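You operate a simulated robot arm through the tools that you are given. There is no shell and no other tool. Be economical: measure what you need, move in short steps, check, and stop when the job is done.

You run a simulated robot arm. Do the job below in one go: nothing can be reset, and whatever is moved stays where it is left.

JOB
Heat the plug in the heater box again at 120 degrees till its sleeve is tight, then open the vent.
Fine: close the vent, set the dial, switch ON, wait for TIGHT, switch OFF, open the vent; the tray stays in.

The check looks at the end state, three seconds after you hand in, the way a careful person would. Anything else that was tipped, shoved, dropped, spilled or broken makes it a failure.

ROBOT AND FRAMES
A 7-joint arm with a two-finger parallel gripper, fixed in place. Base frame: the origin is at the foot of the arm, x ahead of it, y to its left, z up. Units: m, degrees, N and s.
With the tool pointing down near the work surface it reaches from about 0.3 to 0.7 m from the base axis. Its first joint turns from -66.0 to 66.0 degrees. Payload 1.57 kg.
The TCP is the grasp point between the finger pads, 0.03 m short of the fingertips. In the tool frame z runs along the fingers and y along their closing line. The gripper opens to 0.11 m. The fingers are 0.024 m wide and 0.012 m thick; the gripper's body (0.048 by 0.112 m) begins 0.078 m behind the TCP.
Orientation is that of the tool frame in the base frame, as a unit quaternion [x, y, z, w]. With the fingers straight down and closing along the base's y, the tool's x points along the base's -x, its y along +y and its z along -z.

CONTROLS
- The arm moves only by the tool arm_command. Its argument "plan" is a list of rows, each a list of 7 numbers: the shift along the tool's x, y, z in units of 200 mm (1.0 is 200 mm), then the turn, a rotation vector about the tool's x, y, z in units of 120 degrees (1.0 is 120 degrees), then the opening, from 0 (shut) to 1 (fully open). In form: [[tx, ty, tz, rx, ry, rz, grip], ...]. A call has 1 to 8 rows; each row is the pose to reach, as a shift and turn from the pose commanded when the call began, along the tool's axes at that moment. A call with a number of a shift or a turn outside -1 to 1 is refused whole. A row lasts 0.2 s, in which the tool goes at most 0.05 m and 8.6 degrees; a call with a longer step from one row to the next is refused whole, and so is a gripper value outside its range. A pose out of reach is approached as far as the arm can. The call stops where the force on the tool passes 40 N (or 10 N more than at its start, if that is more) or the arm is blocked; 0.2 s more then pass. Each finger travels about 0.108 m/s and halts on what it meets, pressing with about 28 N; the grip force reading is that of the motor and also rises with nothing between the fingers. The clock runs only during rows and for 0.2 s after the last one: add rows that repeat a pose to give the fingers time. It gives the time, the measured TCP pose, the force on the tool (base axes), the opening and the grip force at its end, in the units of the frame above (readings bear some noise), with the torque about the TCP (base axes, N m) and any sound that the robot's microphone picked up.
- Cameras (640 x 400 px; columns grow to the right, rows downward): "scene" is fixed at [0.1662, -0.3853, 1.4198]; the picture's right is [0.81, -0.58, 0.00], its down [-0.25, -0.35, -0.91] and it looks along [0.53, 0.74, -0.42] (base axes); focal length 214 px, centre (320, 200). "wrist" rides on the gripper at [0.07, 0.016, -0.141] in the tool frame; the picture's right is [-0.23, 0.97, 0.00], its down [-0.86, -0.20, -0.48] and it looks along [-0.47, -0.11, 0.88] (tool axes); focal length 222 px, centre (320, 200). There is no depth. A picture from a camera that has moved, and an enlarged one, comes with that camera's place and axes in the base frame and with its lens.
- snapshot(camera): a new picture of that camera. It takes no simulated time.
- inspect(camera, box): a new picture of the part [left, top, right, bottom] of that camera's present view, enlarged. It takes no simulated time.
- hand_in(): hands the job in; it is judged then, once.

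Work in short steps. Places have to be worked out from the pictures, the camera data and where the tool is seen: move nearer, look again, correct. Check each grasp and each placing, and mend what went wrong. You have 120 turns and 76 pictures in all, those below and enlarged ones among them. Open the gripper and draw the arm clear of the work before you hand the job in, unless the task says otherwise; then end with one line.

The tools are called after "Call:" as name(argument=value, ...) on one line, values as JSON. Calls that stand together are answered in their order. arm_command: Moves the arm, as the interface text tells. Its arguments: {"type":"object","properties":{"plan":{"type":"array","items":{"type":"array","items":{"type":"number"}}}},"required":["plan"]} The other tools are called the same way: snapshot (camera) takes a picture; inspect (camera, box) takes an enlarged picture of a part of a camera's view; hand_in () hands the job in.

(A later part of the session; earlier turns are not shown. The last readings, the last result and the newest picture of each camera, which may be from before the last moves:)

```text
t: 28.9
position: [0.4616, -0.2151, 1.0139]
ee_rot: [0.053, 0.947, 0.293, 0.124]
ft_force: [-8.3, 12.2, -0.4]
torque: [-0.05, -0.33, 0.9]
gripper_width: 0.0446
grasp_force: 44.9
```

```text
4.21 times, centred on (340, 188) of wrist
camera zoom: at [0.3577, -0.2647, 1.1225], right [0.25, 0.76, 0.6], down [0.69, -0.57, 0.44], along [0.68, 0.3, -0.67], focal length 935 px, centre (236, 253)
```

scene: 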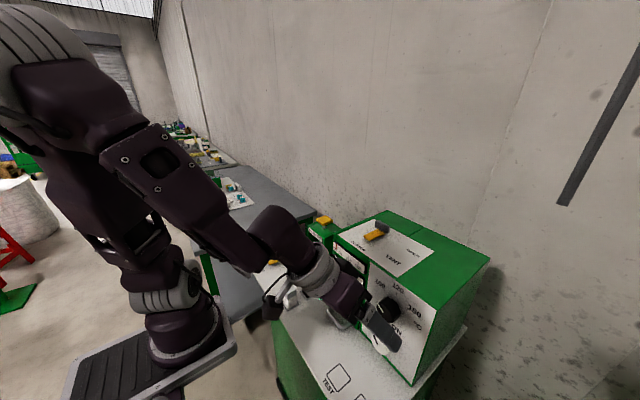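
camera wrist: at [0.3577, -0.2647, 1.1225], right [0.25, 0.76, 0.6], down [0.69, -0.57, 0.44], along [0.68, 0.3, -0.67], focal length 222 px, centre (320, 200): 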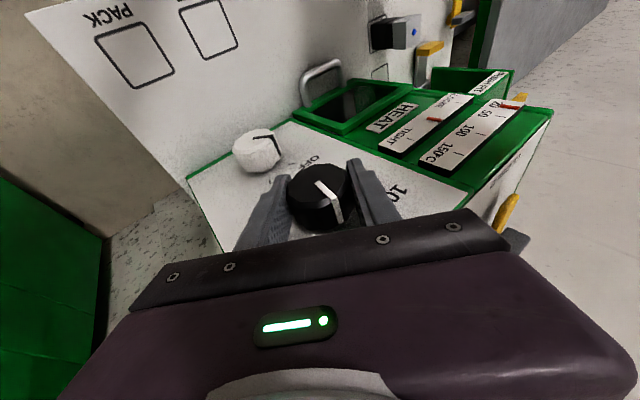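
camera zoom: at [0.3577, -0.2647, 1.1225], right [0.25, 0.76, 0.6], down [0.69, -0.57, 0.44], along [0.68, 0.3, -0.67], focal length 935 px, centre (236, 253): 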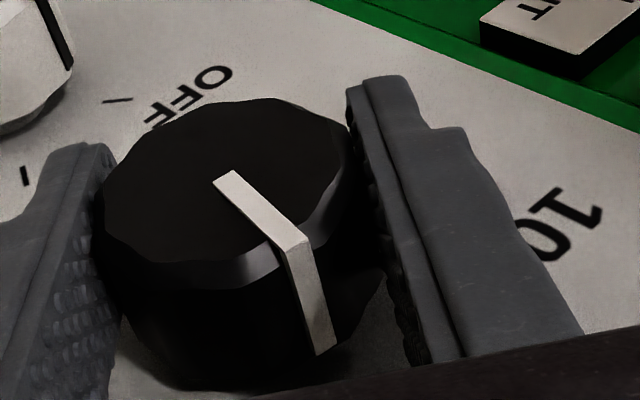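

The pointer is close to straight up. I'll release, back away in -x, rise and unroll for a clear view.

Call:
arm_command(plan=[[0, 0, 0, 0, 0, 0, 0.4], [0, 0, 0, 0, 0, 0, 0.75], [0.157, 0.008, -0.043, 0, 0, 0, 0.75], [0.314, 0.015, -0.086, 0.0546, 0.0025, -0.015, 0.75], [0.284, 0.1, -0.206, 0.1092, 0.005, -0.03, 0.75], [0.253, 0.186, -0.326, 0.1638, 0.0076, -0.0452, 0.75], [0.222, 0.271, -0.446, 0.2184, 0.01, -0.06, 0.75], [0.192, 0.356, -0.565, 0.273, 0.0127, -0.0753, 0.75]])

Call:
inspect(camera="scene", box=[365, 270, 435, 360])

Call:
snapshot(camera="wrist")

```text
t: 30.7
position: [0.3966, -0.2113, 1.1359]
ee_rot: [0.009, 0.993, 0.002, 0.115]
ft_force: [0.8, -0.2, -0.1]
torque: [0.01, -0.03, 0.01]
gripper_width: 0.0825
grasp_force: 0.0
```

```text
4.44 times, centred on (400, 315) of scene
camera zoom: at [0.1662, -0.3854, 1.4198], right [0.81, -0.58, 0.0], down [-0.25, -0.35, -0.91], along [0.53, 0.74, -0.42], focal length 953 px, centre (-36, -311)
```

zoom: 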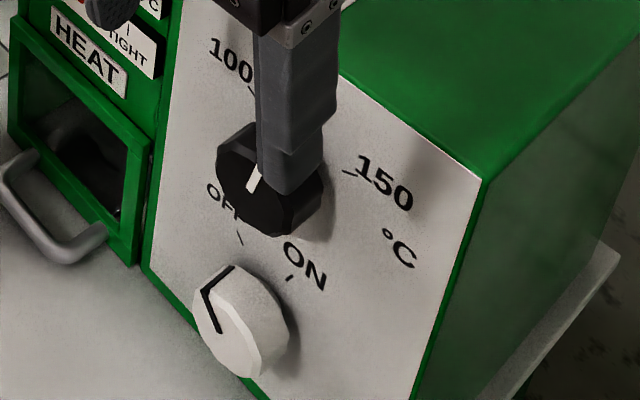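

```text
31 pictures are left
camera wrist: at [0.2978, -0.1923, 1.2591], right [0.24, 0.97, 0.06], down [0.72, -0.22, 0.66], along [0.65, -0.12, -0.75], focal length 222 px, centre (320, 200)
```

wrist: 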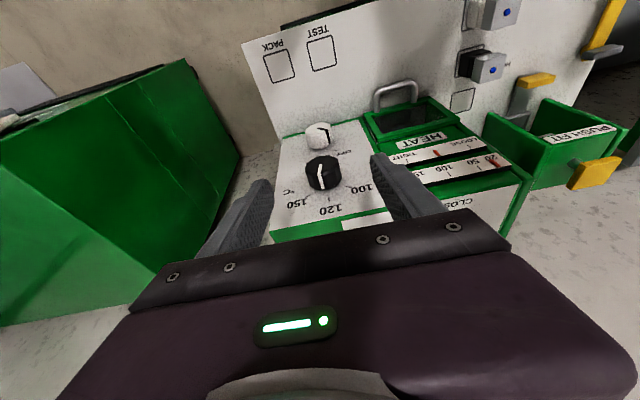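

Call:
inspect(camera="wrist", box=[270, 115, 390, 220])

```text
3.81 times, centred on (330, 168) of wrist
camera zoom: at [0.2978, -0.1923, 1.2591], right [0.24, 0.97, 0.06], down [0.72, -0.22, 0.66], along [0.65, -0.12, -0.75], focal length 846 px, centre (282, 324)
```

zoom: 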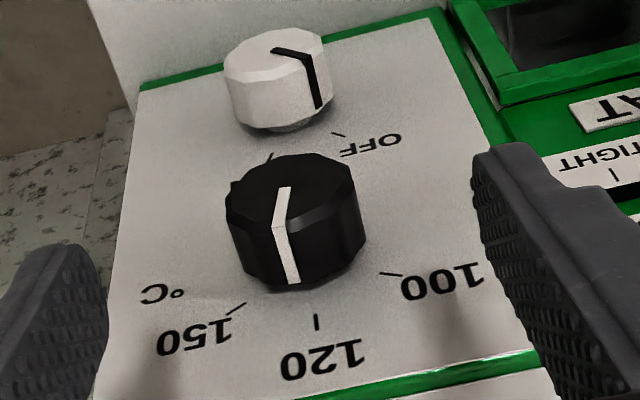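

The pointer is about 8° past 120. I'll go back to the dial at neutral roll, grip, and turn it back about 8°.

Call:
arm_command(plan=[[0.046, -0.008, 0.197, 0, 0, 0, 0.7], [0.092, -0.016, 0.394, 0, 0, 0, 0.65], [0.138, -0.0235, 0.592, 0, 0, 0, 0.65], [0.03, -0.022, 0.617, 0, 0, 0, 0.65], [-0.09, -0.02, 0.642, 0, 0, 0, 0.65], [-0.178, -0.018, 0.666, 0, 0, 0, 0.65], [-0.178, -0.018, 0.666, 0, 0, 0, 0.65]])

Call:
arm_command(plan=[[0, 0, 0, 0, 0, 0, 0.4], [0, 0, 0, 0, 0, 0, 0.2], [0, 0, 0, 0, 0, 0, 0], [0, 0, 0, 0, 0, 0, 0]])

```text
t: 32.3
position: [0.4632, -0.2148, 1.0163]
ee_rot: [0.011, 0.993, 0.002, 0.114]
ft_force: [-0.3, -0.5, 0.3]
torque: [0.0, -0.01, 0.03]
gripper_width: 0.0713
grasp_force: 0.0
```

```text
t: 33.3
position: [0.4643, -0.2147, 1.0148]
ee_rot: [0.008, 0.993, 0.002, 0.114]
ft_force: [2.2, -4.3, -0.2]
torque: [0.02, 0.02, 1.01]
gripper_width: 0.0444
grasp_force: 44.3
```

Cleanly gripped. I'll turn back 8°.

Call:
arm_command(plan=[[0, 0, 0, 0.0325, -0.0005, -0.0076, 0], [0, 0, 0, 0.067, -0.001, -0.0157, 0], [0, 0, 0, 0.067, -0.001, -0.0157, 0]])

Call:
inspect(camera="scene", box=[365, 270, 435, 340])

```text
t: 34.1
position: [0.4649, -0.2142, 1.0143]
ee_rot: [0.0, 0.991, -0.069, 0.114]
ft_force: [20.3, -14.1, -8.1]
torque: [-0.04, 0.65, 1.29]
gripper_width: 0.0445
grasp_force: 45.1
```

```text
5.71 times, centred on (400, 305) of scene
camera zoom: at [0.1669, -0.3858, 1.4196], right [0.81, -0.58, 0.0], down [-0.25, -0.34, -0.91], along [0.53, 0.74, -0.42], focal length 1226 px, centre (-137, -400)
```

zoom: 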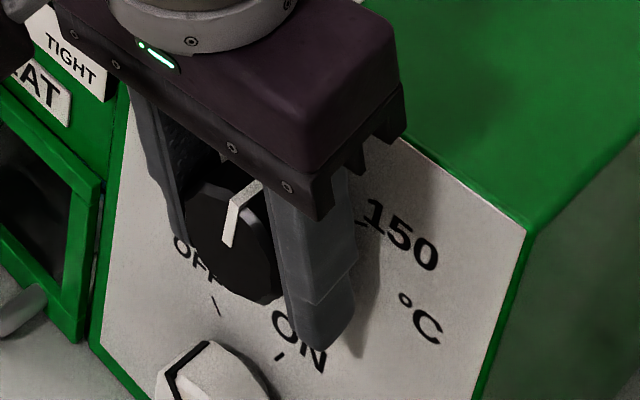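

The pointer now reads straight up. I'll release, back away and rise to verify.

Call:
arm_command(plan=[[0, 0, 0, 0, 0, 0, 0.4], [0, 0, 0, 0, 0, 0, 0.75], [0.17, -0.003, -0.04, 0, 0, 0, 0.75], [0.341, -0.0055, -0.079, 0, 0, 0, 0.75], [0.296, -0.033, -0.27, 0, 0, 0, 0.75], [0.25, -0.06, -0.46, 0, 0, 0, 0.75], [0.205, -0.0875, -0.657, 0, 0, 0, 0.75], [0.205, -0.0875, -0.657, 0, 0, 0, 0.75]])

Call:
inspect(camera="wrist", box=[270, 95, 410, 220])

```text
t: 35.9
position: [0.3908, -0.2144, 1.1356]
ee_rot: [0.0, 0.991, -0.067, 0.114]
ft_force: [0.3, -0.7, 0.7]
torque: [0.0, 0.03, -0.01]
gripper_width: 0.0826
grasp_force: 0.1
```

```text
3.20 times, centred on (340, 158) of wrist
camera zoom: at [0.2919, -0.1796, 1.2544], right [0.24, 0.97, -0.08], down [0.72, -0.12, 0.68], along [0.65, -0.22, -0.73], focal length 711 px, centre (256, 336)
```

zoom: 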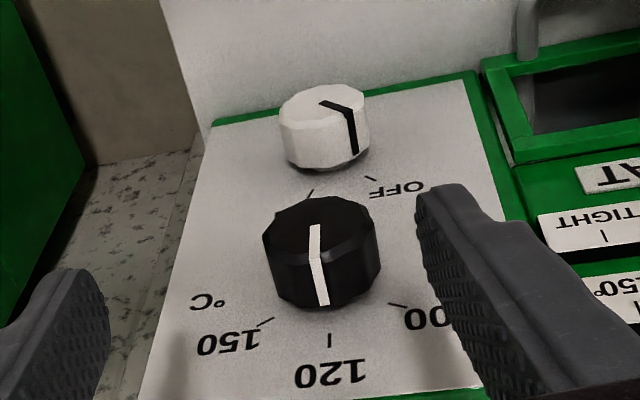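

The dial is on 120. Now the switch, centred at about (y -0.213, z 0.904): OFF to ON is roughly 60° clockwise. I'll use 30° pitch so the body clears the dial, and descend to test reach.

Call:
arm_command(plan=[[0.03, 0.022, 0.15, -0.0206, -0.0467, 0.0055, 0.75], [0.06, 0.044, 0.3, -0.0412, -0.0933, 0.011, 0.75], [0.09, 0.066, 0.45, -0.0618, -0.14, 0.0166, 0.75], [0.12, 0.09, 0.6, -0.0618, -0.14, 0.0166, 0.75], [0.15, 0.11, 0.75, -0.0618, -0.14, 0.0166, 0.75], [0.166, 0.131, 0.905, -0.0618, -0.14, 0.0166, 0.75], [0.166, 0.131, 0.905, -0.0618, -0.14, 0.0166, 0.75]])

Call:
snapshot(camera="scene")

```text
t: 37.5
position: [0.3994, -0.2137, 0.9476]
ee_rot: [0.0, 0.966, -0.003, 0.258]
ft_force: [0.4, -0.5, -0.2]
torque: [0.0, -0.01, -0.04]
gripper_width: 0.0824
grasp_force: 0.1
```

```text
27 pictures are left
```

scene: 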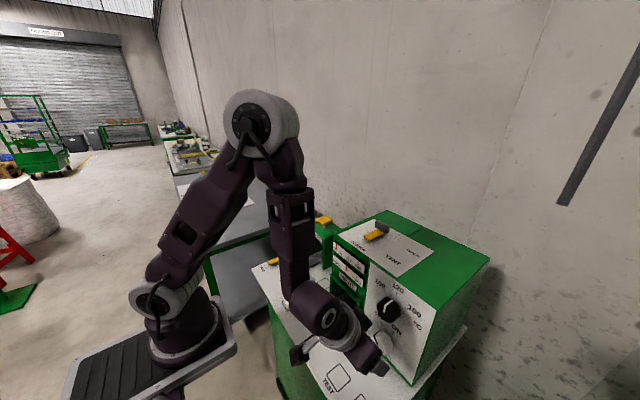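

Reachable. I'll go down to z 0.904, advance to x 0.457 with the fingers open around the switch, then roll -20°.

Call:
arm_command(plan=[[0.109, 0.003, 0.188, 0, 0, 0, 0.7], [0.0, 0.003, 0.25, 0, 0, 0, 0.7], [-0.138, 0.003, 0.3305, 0, 0, 0, 0.7], [-0.138, 0.003, 0.3305, 0.0481, 0, -0.0278, 0.7], [-0.138, 0.003, 0.3305, 0.0962, 0, -0.0555, 0.7], [-0.138, 0.003, 0.3305, 0.1443, 0, -0.0833, 0.7], [-0.138, 0.003, 0.3305, 0.1443, 0, -0.0833, 0.7]])

Call:
inspect(camera="scene", box=[340, 270, 440, 390])

```text
t: 38.4
position: [0.4504, -0.2167, 0.9064]
ee_rot: [0.003, 0.967, -0.023, 0.254]
ft_force: [-10.5, 0.9, 1.9]
torque: [0.02, -1.08, 0.19]
gripper_width: 0.0771
grasp_force: 0.0
stopped in row 4: the force on the tool passed its limit at 51 N (the readings are from after the stop); the commanded pose is now the measured one
```

```text
3.33 times, centred on (390, 330) of scene
camera zoom: at [0.1658, -0.3853, 1.4199], right [0.81, -0.58, 0.0], down [-0.25, -0.35, -0.91], along [0.53, 0.74, -0.42], focal length 715 px, centre (87, -233)
```

zoom: 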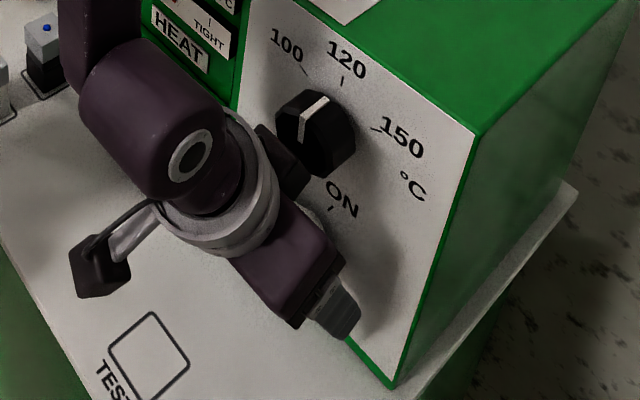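

Something was touched at x ≈ 0.455. I'll back off 3 mm and look.

Call:
arm_command(plan=[[0.013, 0, -0.0075, 0, 0, 0, 0.6], [0.013, 0, -0.0075, 0, 0, 0, 0.6]])

Call:
snapshot(camera="wrist")

```text
t: 39.0
position: [0.4501, -0.2157, 0.9043]
ee_rot: [0.003, 0.966, -0.024, 0.256]
ft_force: [-0.6, -0.2, -0.4]
torque: [0.0, 0.01, 0.04]
gripper_width: 0.0662
grasp_force: 0.0
```

```text
25 pictures are left
camera wrist: at [0.3198, -0.1927, 0.9932], right [0.21, 0.97, 0.07], down [0.5, -0.17, 0.85], along [0.84, -0.14, -0.53], focal length 222 px, centre (320, 200)
```

wrist: 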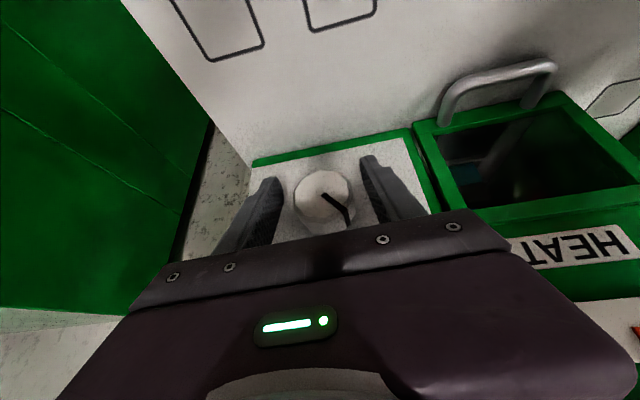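

It's free now, and the fingers straddle the white switch; the tips had probably met the panel. I'll roll -17° here and then close.

Call:
arm_command(plan=[[0, 0, 0, 0.041, 0, -0.0236, 0.6], [0, 0, 0, 0.082, 0, -0.0472, 0.6], [0, 0, 0, 0.1226, 0, -0.0708, 0.6], [0, 0, 0, 0.1226, 0, -0.0708, 0.4], [0, 0, 0, 0.1226, 0, -0.0708, 0.2], [0, 0, 0, 0.1226, 0, -0.0708, 0], [0, 0, 0, 0.1226, 0, -0.0708, 0]])

```text
t: 40.6
position: [0.449, -0.2146, 0.9044]
ee_rot: [-0.037, 0.953, -0.165, 0.25]
ft_force: [-0.1, 2.6, -1.0]
torque: [-0.02, 0.22, 0.58]
gripper_width: 0.0441
grasp_force: 45.0
```

A clean grip on the switch. I'll turn +30° first.

Call:
arm_command(plan=[[0, 0, 0, -0.0544, 0.0008, 0.0306, 0], [0, 0, 0, -0.1088, 0.0016, 0.0612, 0], [0, 0, 0, -0.1632, 0.0024, 0.0918, 0], [0, 0, 0, -0.2176, 0.0032, 0.1224, 0], [0, 0, 0, -0.2176, 0.0032, 0.1224, 0]])

Call:
inspect(camera="wrist", box=[230, 140, 430, 240])

```text
t: 41.8
position: [0.4483, -0.2142, 0.9048]
ee_rot: [0.029, 0.964, 0.088, 0.251]
ft_force: [0.6, 11.7, -9.7]
torque: [0.01, -0.28, 0.74]
gripper_width: 0.0445
grasp_force: 44.9
```

```text
3.20 times, centred on (330, 190) of wrist
camera zoom: at [0.3195, -0.2131, 0.9963], right [0.21, 0.93, 0.29], down [0.51, -0.36, 0.78], along [0.83, -0.02, -0.55], focal length 711 px, centre (288, 232)
```

zoom: 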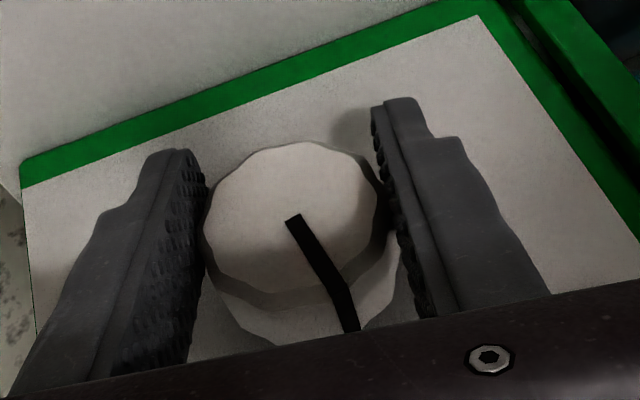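

The switch pointer moved from about 37° to about 8° left of vertical. I'll continue +30° toward ON.

Call:
arm_command(plan=[[0, 0, 0, -0.0544, 0.0008, 0.0306, 0], [0, 0, 0, -0.1088, 0.0016, 0.0612, 0], [0, 0, 0, -0.1632, 0.0024, 0.0918, 0], [0, 0, 0, -0.2176, 0.0032, 0.1224, 0], [0, 0, 0, -0.2176, 0.0032, 0.1224, 0]])

Call:
inspect(camera="wrist", box=[230, 140, 430, 240])

Call:
snapshot(camera="scene")

```text
t: 43.0
position: [0.4489, -0.2158, 0.9064]
ee_rot: [0.093, 0.908, 0.335, 0.234]
ft_force: [-18.5, 19.1, -2.0]
torque: [0.03, 0.35, 1.09]
gripper_width: 0.0441
grasp_force: 44.7
```

```text
3.20 times, centred on (330, 190) of wrist
camera zoom: at [0.3188, -0.259, 0.9851], right [0.21, 0.66, 0.72], down [0.51, -0.7, 0.5], along [0.83, 0.26, -0.49], focal length 711 px, centre (288, 232)
```

zoom: 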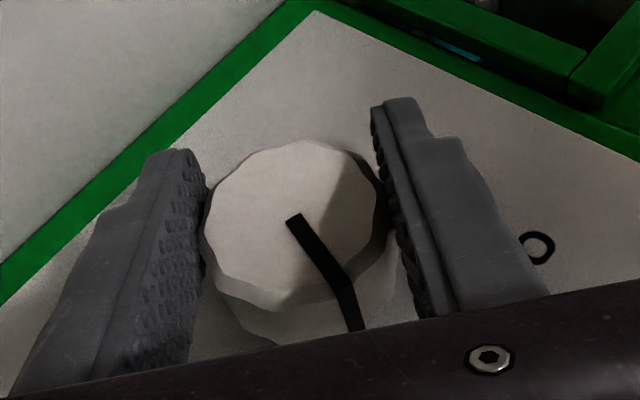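

```text
22 pictures are left
```

scene: 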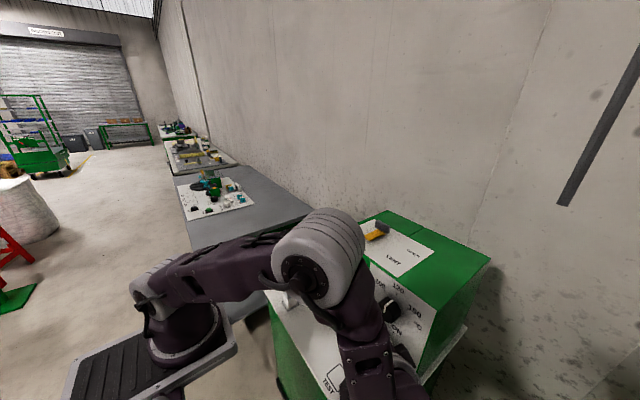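

No slip; the pointer is near -22°. I'll turn 8° further toward the ON mark and look at the gauges from the wrist view.

Call:
arm_command(plan=[[0, 0, 0, -0.029, 0.0004, 0.0163, 0], [0, 0, 0, -0.058, 0.0008, 0.0326, 0], [0, 0, 0, -0.058, 0.0008, 0.0326, 0]])

Call:
inspect(camera="wrist", box=[230, 140, 430, 240])

```text
t: 43.8
position: [0.4492, -0.216, 0.9064]
ee_rot: [0.109, 0.883, 0.395, 0.229]
ft_force: [-16.4, 13.5, 7.6]
torque: [-0.84, 0.14, 1.1]
gripper_width: 0.0437
grasp_force: 45.2
```

```text
3.20 times, centred on (330, 190) of wrist
camera zoom: at [0.3194, -0.2701, 0.9787], right [0.21, 0.56, 0.8], down [0.51, -0.76, 0.4], along [0.84, 0.32, -0.44], focal length 711 px, centre (288, 232)
```

zoom: 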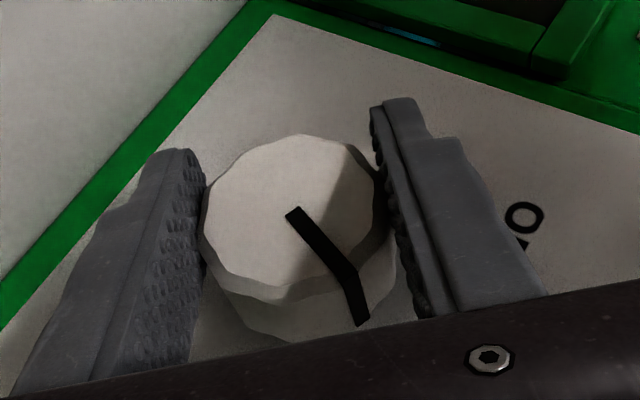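

The turn met a stop (torque -0.84), so the switch is ON. I'll release, back off, unroll and check the gauges.

Call:
arm_command(plan=[[0, 0, 0, 0, 0, 0, 0.3], [0, 0, 0, 0, 0, 0, 0.6], [0.153, -0.002, -0.086, 0, 0, 0, 0.65], [0.305, -0.004, -0.172, 0.0523, -0.0007, -0.0295, 0.65], [0.305, -0.004, -0.172, 0.1046, -0.0014, -0.059, 0.65], [0.305, -0.004, -0.172, 0.1569, -0.0021, -0.0885, 0.65], [0.305, -0.004, -0.172, 0.2092, -0.0028, -0.118, 0.65], [0.305, -0.004, -0.172, 0.2615, -0.0035, -0.1475, 0.65]])

Call:
snapshot(camera="wrist")

Call:
inspect(camera="scene", box=[325, 220, 445, 370])

```text
t: 45.6
position: [0.3798, -0.2159, 0.9053]
ee_rot: [0.032, 0.962, 0.103, 0.251]
ft_force: [0.0, 0.4, -0.1]
torque: [0.0, 0.01, -0.02]
gripper_width: 0.0717
grasp_force: 0.1
```

```text
20 pictures are left
camera wrist: at [0.2496, -0.2173, 0.996], right [0.21, 0.92, 0.32], down [0.51, -0.38, 0.77], along [0.83, 0.0, -0.55], focal length 222 px, centre (320, 200)
```

wrist: 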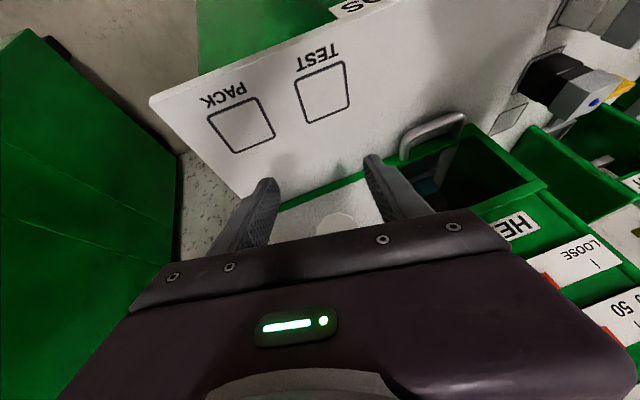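

```text
2.67 times, centred on (385, 295) of scene
camera zoom: at [0.1661, -0.3854, 1.4198], right [0.81, -0.58, 0.0], down [-0.25, -0.35, -0.91], along [0.53, 0.74, -0.42], focal length 572 px, centre (147, -53)
```

zoom: 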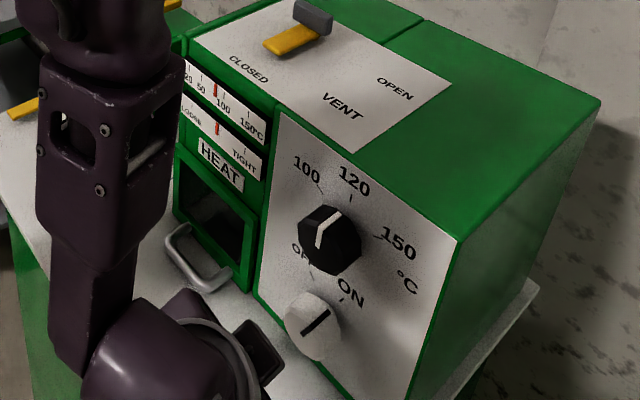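

It's heating (about 90 °C), the pointer is at ON and the dial at 120. I'll roll back to about +33° to be ready to switch OFF, and keep watching.

Call:
arm_command(plan=[[0, 0, 0, -0.0523, 0.0007, 0.0295, 0.65], [0, 0, 0, -0.1046, 0.0014, 0.059, 0.65], [0, 0, 0, -0.1569, 0.0021, 0.0885, 0.65], [0, 0, 0, -0.1569, 0.0021, 0.0885, 0.65], [0, 0, 0, -0.1569, 0.0021, 0.0885, 0.65], [0, 0, 0, -0.1569, 0.0021, 0.0885, 0.65], [0, 0, 0, -0.1569, 0.0021, 0.0885, 0.65], [0, 0, 0, -0.1569, 0.0021, 0.0885, 0.65]])

Call:
inspect(camera="scene", box=[325, 230, 405, 300])

```text
t: 47.4
position: [0.3788, -0.2157, 0.9052]
ee_rot: [0.081, 0.925, 0.282, 0.24]
ft_force: [-0.3, 0.1, 0.3]
torque: [0.01, -0.05, -0.02]
gripper_width: 0.0713
grasp_force: 0.0
```

```text
5.71 times, centred on (365, 265) of scene
camera zoom: at [0.1662, -0.3853, 1.4198], right [0.81, -0.58, 0.0], down [-0.25, -0.35, -0.91], along [0.53, 0.74, -0.42], focal length 1226 px, centre (63, -171)
```

zoom: 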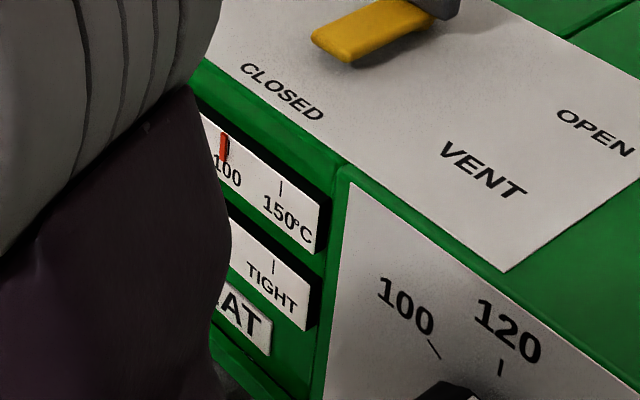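

About 100 °C, and the TIGHT mark is in view. I'll wait.

Call:
arm_command(plan=[[0, 0, 0, 0, 0, 0, 0.65], [0, 0, 0, 0, 0, 0, 0.65], [0, 0, 0, 0, 0, 0, 0.65], [0, 0, 0, 0, 0, 0, 0.65], [0, 0, 0, 0, 0, 0, 0.65], [0, 0, 0, 0, 0, 0, 0.65], [0, 0, 0, 0, 0, 0, 0.65], [0, 0, 0, 0, 0, 0, 0.65]])

Call:
inspect(camera="scene", box=[325, 230, 405, 300])

```text
t: 49.2
position: [0.3776, -0.2159, 0.9057]
ee_rot: [0.081, 0.925, 0.283, 0.24]
ft_force: [-0.4, 0.3, 0.6]
torque: [0.02, 0.0, 0.01]
gripper_width: 0.0716
grasp_force: 0.1
```

```text
5.71 times, centred on (365, 265) of scene
camera zoom: at [0.1662, -0.3853, 1.4198], right [0.81, -0.58, 0.0], down [-0.25, -0.35, -0.91], along [0.53, 0.74, -0.42], focal length 1226 px, centre (63, -171)
```

zoom: 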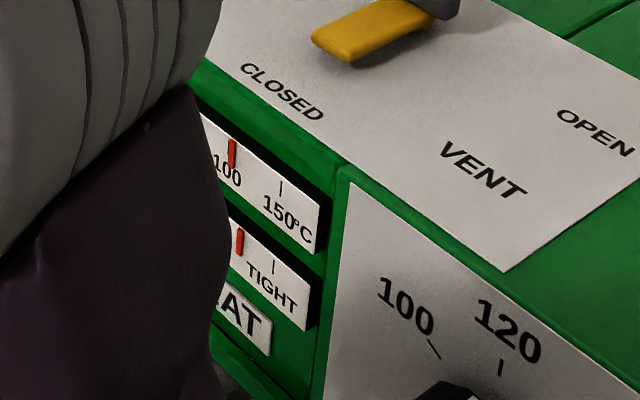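

The tightness needle is approaching TIGHT. I'll wait a bit more.

Call:
arm_command(plan=[[0, 0, 0, 0, 0, 0, 0.65], [0, 0, 0, 0, 0, 0, 0.65], [0, 0, 0, 0, 0, 0, 0.65], [0, 0, 0, 0, 0, 0, 0.65], [0, 0, 0, 0, 0, 0, 0.65]])

Call:
inspect(camera="scene", box=[325, 230, 405, 300])

```text
t: 50.4
position: [0.379, -0.2163, 0.9038]
ee_rot: [0.081, 0.925, 0.282, 0.24]
ft_force: [0.9, 0.7, 1.0]
torque: [0.02, 0.05, 0.0]
gripper_width: 0.0714
grasp_force: 0.1
```

```text
5.71 times, centred on (365, 265) of scene
camera zoom: at [0.1662, -0.3853, 1.4198], right [0.81, -0.58, 0.0], down [-0.25, -0.35, -0.91], along [0.53, 0.74, -0.42], focal length 1226 px, centre (63, -171)
```

zoom: 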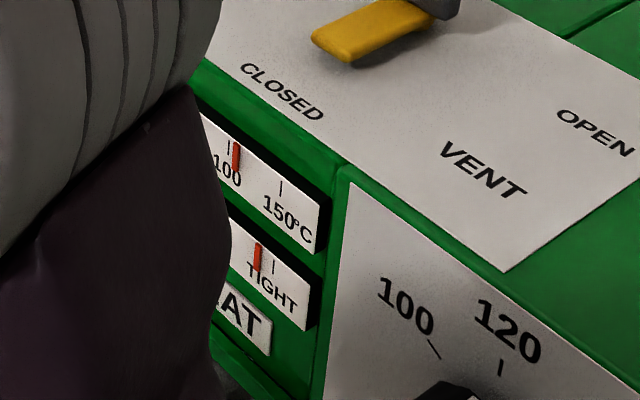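

The needle will reach TIGHT in about 1.2 s. I'll move in and grip the switch now, so it's just at TIGHT when I turn it off.

Call:
arm_command(plan=[[-0.105, 0.001, 0.059, 0, 0, 0, 0.65], [-0.21, 0.003, 0.117, 0, 0, 0, 0.65], [-0.308, 0.005, 0.173, 0, 0, 0, 0.65], [-0.308, 0.005, 0.173, 0, 0, 0, 0.4], [-0.308, 0.005, 0.173, 0, 0, 0, 0.15], [-0.308, 0.005, 0.173, 0, 0, 0, 0]])

Call:
snapshot(camera="scene")

Call:
snapshot(camera="wrist")

```text
t: 51.8
position: [0.4497, -0.2141, 0.9058]
ee_rot: [0.08, 0.925, 0.282, 0.24]
ft_force: [0.6, 2.7, 2.7]
torque: [0.03, -0.16, 0.42]
gripper_width: 0.0445
grasp_force: 45.0
```

```text
15 pictures are left
```

scene: 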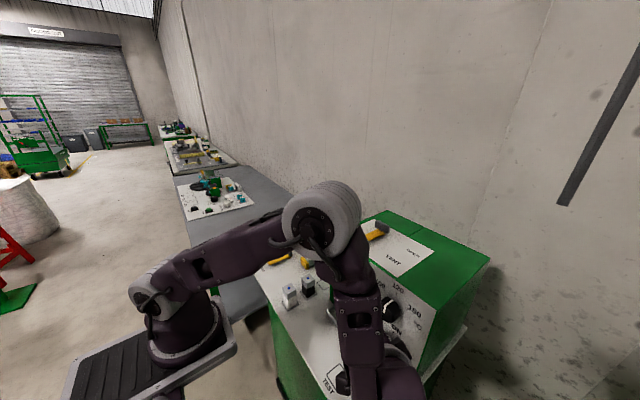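

```text
14 pictures are left
camera wrist: at [0.32, -0.2497, 0.9899], right [0.21, 0.74, 0.64], down [0.51, -0.64, 0.58], along [0.84, 0.2, -0.51], focal length 222 px, centre (320, 200)
```

wrist: 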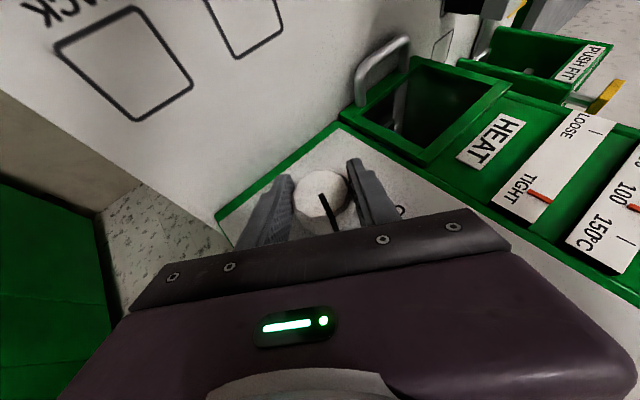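

The wrist view shows the gauge, so I'll zoom on it once before turning off.

Call:
inspect(camera="wrist", box=[480, 90, 640, 270])

```text
2.22 times, centred on (560, 180) of wrist
camera zoom: at [0.32, -0.2497, 0.9899], right [0.21, 0.74, 0.64], down [0.51, -0.64, 0.58], along [0.84, 0.2, -0.51], focal length 494 px, centre (-213, 244)
```

zoom: 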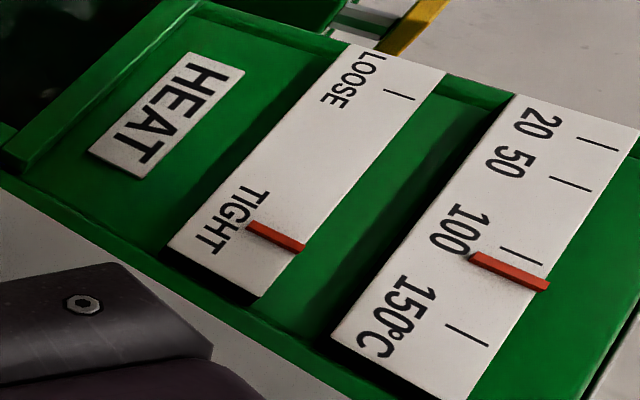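

The needle sits on TIGHT. I'll switch OFF now with a -60° turn.

Call:
arm_command(plan=[[0, 0, 0, 0.0544, -0.0009, -0.0306, 0], [0, 0, 0, 0.1088, -0.0018, -0.0612, 0], [0, 0, 0, 0.1632, -0.0027, -0.0918, 0], [0, 0, 0, 0.2176, -0.0036, -0.1224, 0], [0, 0, 0, 0.272, -0.0045, -0.153, 0], [0, 0, 0, 0.3264, -0.0054, -0.1836, 0], [0, 0, 0, 0.3808, -0.0063, -0.2142, 0], [0, 0, 0, 0.4352, -0.0072, -0.2448, 0]])

Call:
inspect(camera="wrist", box=[230, 100, 640, 300])

```text
t: 53.6
position: [0.4497, -0.2158, 0.9052]
ee_rot: [-0.051, 0.942, -0.219, 0.249]
ft_force: [-11.4, 19.5, 23.1]
torque: [-0.01, -0.34, 0.68]
gripper_width: 0.0447
grasp_force: 45.6
```

```text
1.56 times, centred on (435, 200) of wrist
camera zoom: at [0.3196, -0.1592, 0.9777], right [0.21, 0.92, -0.32], down [0.51, 0.18, 0.84], along [0.84, -0.34, -0.43], focal length 347 px, centre (140, 200)
```

zoom: 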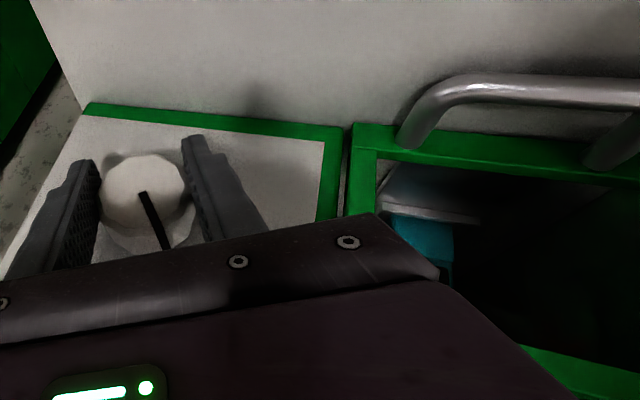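

The tool is at -26° roll. I'll turn a bit further to feel the OFF stop.

Call:
arm_command(plan=[[0, 0, 0, 0.036, -0.0006, -0.0203, 0], [0, 0, 0, 0.072, -0.0012, -0.0406, 0], [0, 0, 0, 0.072, -0.0012, -0.0406, 0]])

```text
t: 54.4
position: [0.45, -0.215, 0.9044]
ee_rot: [-0.073, 0.921, -0.297, 0.242]
ft_force: [-3.3, 14.6, -14.4]
torque: [0.17, -0.1, 0.49]
gripper_width: 0.044
grasp_force: 44.8
```

Turned 68° in total. I'll release, back off and unroll to see the pointer.

Call:
arm_command(plan=[[0, 0, 0, 0, 0, 0, 0.3], [0, 0, 0, 0, 0, 0, 0.6], [0.153, -0.0015, -0.086, 0, 0, 0, 0.65], [0.306, -0.003, -0.171, -0.0509, 0.0005, 0.0285, 0.65], [0.306, -0.003, -0.171, -0.1019, 0.001, 0.057, 0.65], [0.306, -0.003, -0.171, -0.1528, 0.0016, 0.0856, 0.65], [0.306, -0.003, -0.171, -0.2037, 0.0021, 0.1141, 0.65], [0.306, -0.003, -0.171, -0.2547, 0.0026, 0.1426, 0.65]])

Call:
inspect(camera="scene", box=[325, 220, 445, 370])

```text
t: 56.2
position: [0.378, -0.2159, 0.9054]
ee_rot: [0.005, 0.967, -0.007, 0.254]
ft_force: [0.1, -0.6, 0.3]
torque: [0.01, -0.01, 0.0]
gripper_width: 0.0715
grasp_force: 0.0
out of reach, approached as far as the arm can: row 3, 4, 5
```

```text
2.67 times, centred on (385, 295) of scene
camera zoom: at [0.1661, -0.3853, 1.4198], right [0.81, -0.58, 0.0], down [-0.25, -0.35, -0.91], along [0.53, 0.74, -0.42], focal length 572 px, centre (147, -53)
```

zoom: 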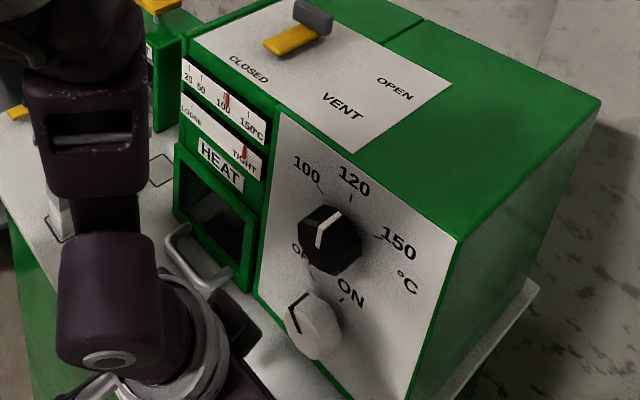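

The switch pointer looks as at the start (OFF) and the needle is at TIGHT. A closer check:

Call:
inspect(camera="scene", box=[340, 240, 430, 360])

```text
3.33 times, centred on (385, 300) of scene
camera zoom: at [0.1661, -0.3853, 1.4198], right [0.81, -0.58, 0.0], down [-0.25, -0.35, -0.91], along [0.53, 0.74, -0.42], focal length 715 px, centre (103, -133)
```

zoom: 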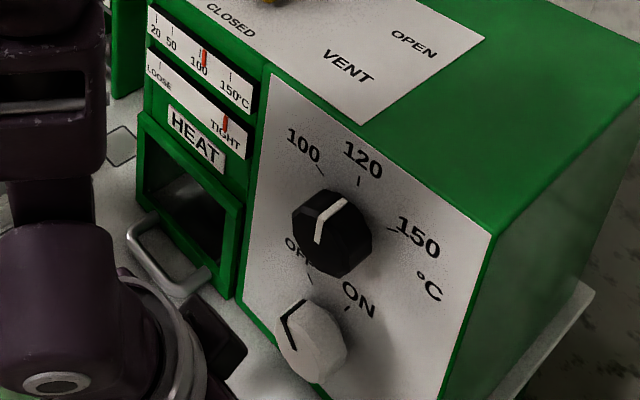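

Switch OFF confirmed, sleeve at TIGHT. Now the vent: I'll rise in front of the box and straighten the tool to vertical.

Call:
arm_command(plan=[[-0.1, 0, -0.173, 0, 0, 0, 0.5], [-0.2, 0, -0.346, 0, 0, 0, 0.5], [-0.3, 0, -0.52, 0, 0.0625, 0, 0.5], [-0.4, 0, -0.693, 0, 0.125, 0, 0.4], [-0.5, 0, -0.866, 0, 0.1875, 0, 0.4], [-0.55, 0, -0.953, 0, 0.25, 0, 0.4], [-0.55, 0, -0.953, 0, 0.25, 0, 0.4]])

```text
t: 57.8
position: [0.3807, -0.2126, 1.126]
ee_rot: [0.005, 1.0, -0.006, -0.005]
ft_force: [1.0, -0.1, -0.4]
torque: [0.02, -0.01, -0.01]
gripper_width: 0.0438
grasp_force: 0.1
```

The tool is vertical. I'll rise to z 1.206, move over toward the lever and yaw clockwise for the fin.

Call:
arm_command(plan=[[0, 0, -0.2, 0, 0, 0.07, 0.4], [0, 0.1, -0.4, 0, 0, 0.14, 0.4], [-0.1, 0.25, -0.4, 0, 0, 0.21, 0.4], [-0.25, 0.4, -0.4, 0, 0, 0.28, 0.4], [-0.4, 0.55, -0.4, 0, 0, 0.35, 0.4], [-0.6, 0.67, -0.4, 0, 0, 0.42, 0.4], [-0.8, 0.67, -0.4, 0, 0, 0.49, 0.4], [-0.9, 0.67, -0.4, 0, 0, 0.56, 0.4]])

```text
t: 59.6
position: [0.5086, -0.0995, 1.1687]
ee_rot: [0.558, 0.83, -0.007, 0.002]
ft_force: [0.6, -0.4, -0.6]
torque: [0.0, 0.03, 0.04]
gripper_width: 0.0441
grasp_force: 0.0
out of reach, approached as far as the arm can: row 7, 8
```

Slightly short, but safe above the fin. I'll finish the yaw and move over the pivot at (0.5885, -0.0787).

Call:
arm_command(plan=[[-0.014, 0.1, 0, 0, 0, 0.0475, 0.4], [-0.027, 0.2, 0.01, 0, 0, 0.095, 0.4], [-0.04, 0.3, 0.02, 0, 0, 0.1425, 0.4], [-0.054, 0.41, 0.02, 0, 0, 0.19, 0.4], [-0.054, 0.41, 0.02, 0, 0, 0.19, 0.4]])

Call:
inspect(camera="scene", box=[355, 190, 435, 250])

```text
t: 60.8
position: [0.4507, -0.1237, 1.1091]
ee_rot: [0.71, 0.704, -0.007, 0.002]
ft_force: [0.3, 0.2, 1.2]
torque: [0.02, 0.01, -0.02]
gripper_width: 0.044
grasp_force: 0.0
out of reach, approached as far as the arm can: row 1, 2, 3, 4, 5
```

```text
6.67 times, centred on (395, 220) of scene
camera zoom: at [0.1662, -0.3853, 1.4198], right [0.81, -0.58, 0.0], down [-0.25, -0.35, -0.91], along [0.53, 0.74, -0.42], focal length 1430 px, centre (-180, 67)
```

zoom: 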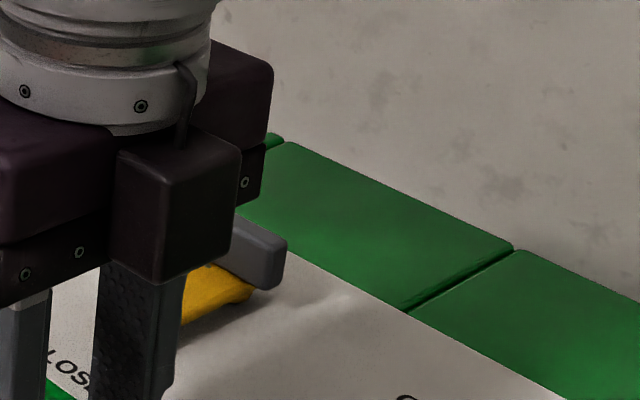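

It was driven low and back, so a joint limit is in play in this configuration. I'll rise and retreat, then look at the arm.

Call:
arm_command(plan=[[0, -0.1, -0.15, 0, 0, 0, 0.4], [0, -0.2, -0.3, 0, 0, 0, 0.4], [0, -0.25, -0.45, 0, 0, 0, 0.4], [0, -0.25, -0.5, 0, 0, 0, 0.4]])

Call:
snapshot(camera="scene")

```text
t: 61.8
position: [0.3975, -0.1227, 1.2088]
ee_rot: [0.71, 0.704, -0.008, 0.003]
ft_force: [-0.7, -0.5, -0.9]
torque: [0.0, -0.01, -0.03]
gripper_width: 0.0438
grasp_force: 0.1
out of reach, approached as far as the arm can: row 4
```

```text
8 pictures are left
```

scene: 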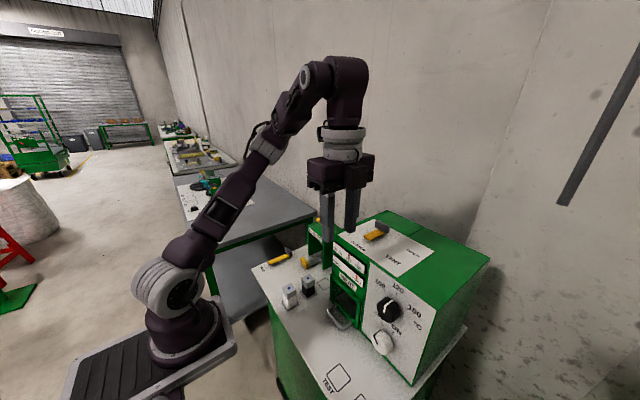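

The box and lever are undisturbed. I'll rewind the yaw to zero and return to a start-like pose, then repeat the approach that worked before.

Call:
arm_command(plan=[[0, -0.05, 0, 0, 0, -0.07, 0.4], [0, -0.1, -0.1, 0, 0, -0.14, 0.4], [0, -0.2, -0.2, 0, 0, -0.21, 0.4], [0, -0.3, -0.3, 0, 0, -0.28, 0.4], [0, -0.4, -0.4, 0, 0, -0.35, 0.4], [0, -0.5, -0.5, 0, 0, -0.42, 0.4], [0, -0.6, -0.6, 0, 0, -0.49, 0.4], [0, -0.6, -0.64, 0, 0, -0.56, 0.4]])

Call:
arm_command(plan=[[0, 0, 0, 0, 0, -0.065, 0.4], [0, 0, 0, 0, 0, -0.13, 0.4], [0, 0, 0, 0, 0, -0.19, 0.4], [0, 0, 0, 0, 0, -0.19, 0.4]])

```text
t: 63.6
position: [0.2804, -0.122, 1.33]
ee_rot: [0.202, 0.979, -0.008, -0.002]
ft_force: [-0.1, -0.5, 0.0]
torque: [0.0, 0.02, -0.02]
gripper_width: 0.0439
grasp_force: 0.1
out of reach, approached as far as the arm can: row 8
```

```text
t: 64.6
position: [0.2804, -0.1216, 1.3299]
ee_rot: [0.005, 1.0, -0.006, -0.005]
ft_force: [0.3, -0.4, -0.3]
torque: [0.02, -0.04, 0.0]
gripper_width: 0.0439
grasp_force: 0.1
```

I'm back near the start pose. I'll go forward and down to z 1.20 as before.

Call:
arm_command(plan=[[-0.2, 0.05, 0.05, 0, 0, 0, 0.4], [-0.4, 0.1, 0.15, 0, 0, 0, 0.4], [-0.6, 0.15, 0.3, 0, 0, 0, 0.4], [-0.75, 0.2, 0.45, 0, 0, 0, 0.4], [-0.85, 0.21, 0.6, 0, 0, 0, 0.4], [-0.85, 0.21, 0.65, 0, 0, 0, 0.4], [-0.85, 0.21, 0.65, 0, 0, 0, 0.4]])

Call:
arm_command(plan=[[-0.15, 0, 0, 0, 0, 0, 0.4], [-0.3, 0, 0, 0, 0, 0, 0.4], [-0.45, 0, 0, 0, 0, 0, 0.4], [-0.5, 0, 0, 0, 0, 0, 0.4], [-0.5, 0, 0, 0, 0, 0, 0.4]])

```text
refused: row 3 steps farther than a row can; nothing moved
```

```text
t: 65.8
position: [0.3797, -0.1236, 1.3295]
ee_rot: [0.007, 1.0, -0.006, -0.003]
ft_force: [-0.4, 0.1, 0.3]
torque: [0.03, -0.01, 0.01]
gripper_width: 0.0439
grasp_force: 0.0
```

The first call was refused and the second moved me to x = 0.38. I'll continue in smaller steps down and forward.

Call:
arm_command(plan=[[-0.1, 0.037, 0.15, 0, 0, 0, 0.4], [-0.2, 0.074, 0.3, 0, 0, 0, 0.4], [-0.35, 0.11, 0.43, 0, 0, 0, 0.4], [-0.5, 0.15, 0.55, 0, 0, 0, 0.4], [-0.65, 0.185, 0.65, 0, 0, 0, 0.4], [-0.8, 0.22, 0.65, 0, 0, 0, 0.4], [-0.885, 0.22, 0.65, 0, 0, 0, 0.4], [-0.885, 0.22, 0.65, 0, 0, 0, 0.4]])

```text
t: 67.6
position: [0.5565, -0.0845, 1.1972]
ee_rot: [0.006, 1.0, -0.007, -0.004]
ft_force: [-0.1, 0.0, 0.4]
torque: [0.01, 0.02, 0.0]
gripper_width: 0.044
grasp_force: 0.0
```

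Good. I'll move over the pivot at z ≈ 1.172 and begin the yaw.

Call:
arm_command(plan=[[-0.08, 0.015, 0.06, 0, 0, 0.065, 0.4], [-0.16, 0.029, 0.125, 0, 0, 0.13, 0.4], [-0.16, 0.029, 0.125, 0, 0, 0.195, 0.4], [-0.16, 0.029, 0.125, 0, 0, 0.26, 0.4], [-0.16, 0.029, 0.125, 0, 0, 0.325, 0.4], [-0.16, 0.029, 0.125, 0, 0, 0.39, 0.4], [-0.16, 0.029, 0.125, 0, 0, 0.455, 0.4], [-0.16, 0.029, 0.125, 0, 0, 0.52, 0.4]])

```text
t: 69.4
position: [0.5368, -0.0909, 1.1468]
ee_rot: [0.523, 0.852, -0.007, 0.002]
ft_force: [-0.5, 0.0, 0.7]
torque: [0.0, -0.04, -0.01]
gripper_width: 0.0441
grasp_force: 0.0
out of reach, approached as far as the arm can: row 6, 7, 8
```

In this arm configuration the yaw is limited to about 60°. Instead I'll push the yellow pointer with closed fingers along an arc from CLOSED to OPEN, which needs no yaw. First I'll rise and yaw back to 0.

Call:
arm_command(plan=[[0, 0, -0.1, 0, 0, -0.06, 0.4], [0, 0, -0.25, 0, 0, -0.13, 0.3], [0, 0, -0.25, 0, 0, -0.2, 0.2], [0, 0, -0.25, 0, 0, -0.27, 0.1], [0, 0, -0.25, 0, 0, -0.34, 0], [0, 0, -0.25, 0, 0, -0.4, 0], [0, 0, -0.25, 0, 0, -0.465, 0], [0, 0, -0.25, 0, 0, -0.525, 0]])

```text
t: 71.2
position: [0.5386, -0.0922, 1.196]
ee_rot: [-0.001, 1.0, -0.006, -0.003]
ft_force: [0.3, 0.1, -0.2]
torque: [0.0, -0.01, -0.02]
gripper_width: 0.0001
grasp_force: 21.0
```

Yaw is zero and the fingers are shut. I'll move to the +y side of the pointer and down to z 1.14 to check clearance.

Call:
arm_command(plan=[[-0.007, 0.1, 0.05, 0, 0, 0, 0], [-0.007, 0.211, 0.1, 0, 0, 0, 0], [-0.007, 0.211, 0.2, 0, 0, 0, 0], [-0.007, 0.211, 0.28, 0, 0, 0, 0], [-0.007, 0.211, 0.28, 0, 0, 0, 0]])

Call:
inspect(camera="scene", box=[345, 200, 425, 260])

```text
t: 72.4
position: [0.5398, -0.052, 1.1379]
ee_rot: [0.001, 1.0, -0.005, -0.004]
ft_force: [0.6, 0.3, 0.1]
torque: [-0.01, 0.02, 0.0]
gripper_width: 0.0
grasp_force: 20.6
```

```text
6.67 times, centred on (385, 230) of scene
camera zoom: at [0.1662, -0.3853, 1.4198], right [0.81, -0.58, 0.0], down [-0.25, -0.35, -0.91], along [0.53, 0.74, -0.42], focal length 1430 px, centre (-113, 0)
```

zoom: 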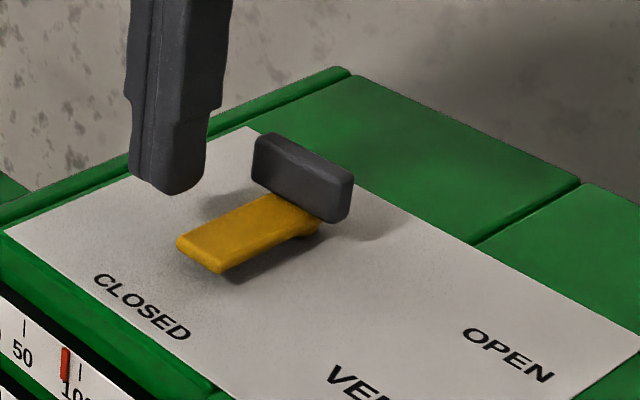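

Clear to the side of the pointer. I'll lower to fingertip z ≈ 1.096 and start the push along the arc about the pivot.

Call:
arm_command(plan=[[0, 0, 0.03, 0, 0, 0, 0], [0, 0, 0.063, 0, 0, 0, 0], [0.012, -0.0675, 0.063, 0, 0, 0, 0], [0.02, -0.135, 0.063, 0, 0, 0, 0], [0.011, -0.2025, 0.063, 0, 0, 0, 0], [-0.015, -0.265, 0.063, 0, 0, 0, 0]])

Call:
inspect(camera="scene", box=[345, 200, 425, 260])

```text
t: 73.8
position: [0.5405, -0.1038, 1.1289]
ee_rot: [0.001, 1.0, -0.006, -0.004]
ft_force: [-0.9, -0.3, 0.0]
torque: [0.03, -0.02, 0.02]
gripper_width: 0.0
grasp_force: 21.4
```

```text
6.67 times, centred on (385, 230) of scene
camera zoom: at [0.1662, -0.3853, 1.4198], right [0.81, -0.58, 0.0], down [-0.25, -0.35, -0.91], along [0.53, 0.74, -0.42], focal length 1430 px, centre (-113, 0)
```

zoom: 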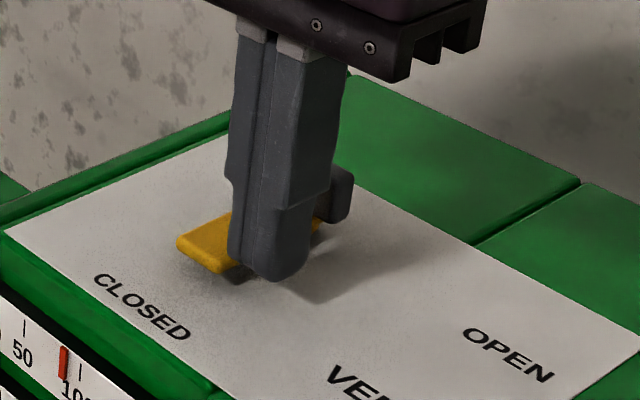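

The fingers passed just above the pointer without moving it. I'll hop back to the +y side and go about 8 mm lower.

Call:
arm_command(plan=[[0, 0, -0.08, 0, 0, 0, 0], [0, 0.1, -0.08, 0, 0, 0, 0], [0, 0.2, -0.08, 0, 0, 0, 0], [0, 0.275, -0.08, 0, 0, 0, 0], [0, 0.275, 0.0, 0, 0, 0, 0], [0, 0.275, 0.04, 0, 0, 0, 0], [0, 0.275, 0.04, 0, 0, 0, 0]])

```text
t: 75.4
position: [0.5411, -0.0497, 1.1182]
ee_rot: [0.0, 1.0, -0.006, -0.004]
ft_force: [0.7, -0.2, 0.2]
torque: [0.03, -0.01, -0.03]
gripper_width: 0.0
grasp_force: 21.1
```

The tip is at z 1.088 with no contact. I'll push again.

Call:
arm_command(plan=[[0.012, -0.0775, 0, 0, 0, 0, 0], [0.022, -0.145, 0, 0, 0, 0, 0], [0.015, -0.2125, 0, 0, 0, 0, 0], [-0.01, -0.275, 0, 0, 0, 0, 0]])

Call:
inspect(camera="scene", box=[345, 200, 425, 260])

```text
t: 76.4
position: [0.5418, -0.1045, 1.1202]
ee_rot: [0.001, 1.0, -0.007, -0.004]
ft_force: [0.2, 0.1, 0.2]
torque: [-0.01, 0.02, -0.02]
gripper_width: 0.0
grasp_force: 21.1
```

```text
6.67 times, centred on (385, 230) of scene
camera zoom: at [0.1661, -0.3853, 1.4198], right [0.81, -0.58, 0.0], down [-0.25, -0.35, -0.91], along [0.53, 0.74, -0.42], focal length 1430 px, centre (-113, 0)
```

zoom: 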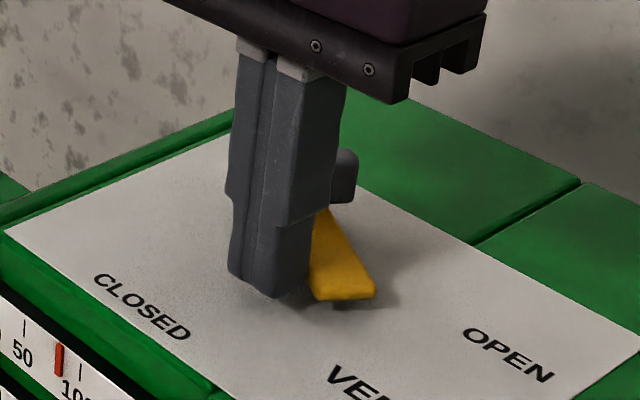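

The lever is turning. I'll continue the arc to the OPEN stop.

Call:
arm_command(plan=[[-0.045, -0.0575, 0, 0, 0, 0, 0], [-0.1, -0.0975, 0, 0, 0, 0, 0], [-0.15, -0.12, 0, 0, 0, 0, 0], [-0.15, -0.12, 0, 0, 0, 0, 0]])

Call:
inspect(camera="scene", box=[345, 200, 425, 260])

```text
t: 77.3
position: [0.5675, -0.1256, 1.1201]
ee_rot: [0.002, 1.0, -0.002, -0.012]
ft_force: [-18.7, 4.3, 4.0]
torque: [0.25, 0.36, 0.07]
gripper_width: 0.0
grasp_force: 20.9
stopped in row 4: the force on the tool passed its limit at 46 N (the readings are from after the stop); the commanded pose is now the measured one
```

```text
6.67 times, centred on (385, 230) of scene
camera zoom: at [0.1655, -0.3852, 1.4199], right [0.81, -0.58, 0.0], down [-0.25, -0.35, -0.91], along [0.53, 0.74, -0.42], focal length 1430 px, centre (-113, 0)
```

zoom: 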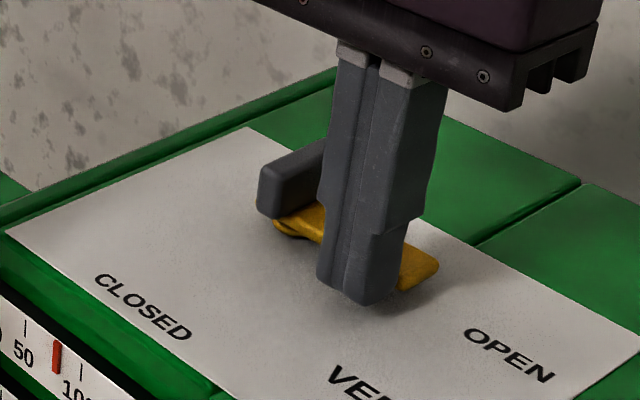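

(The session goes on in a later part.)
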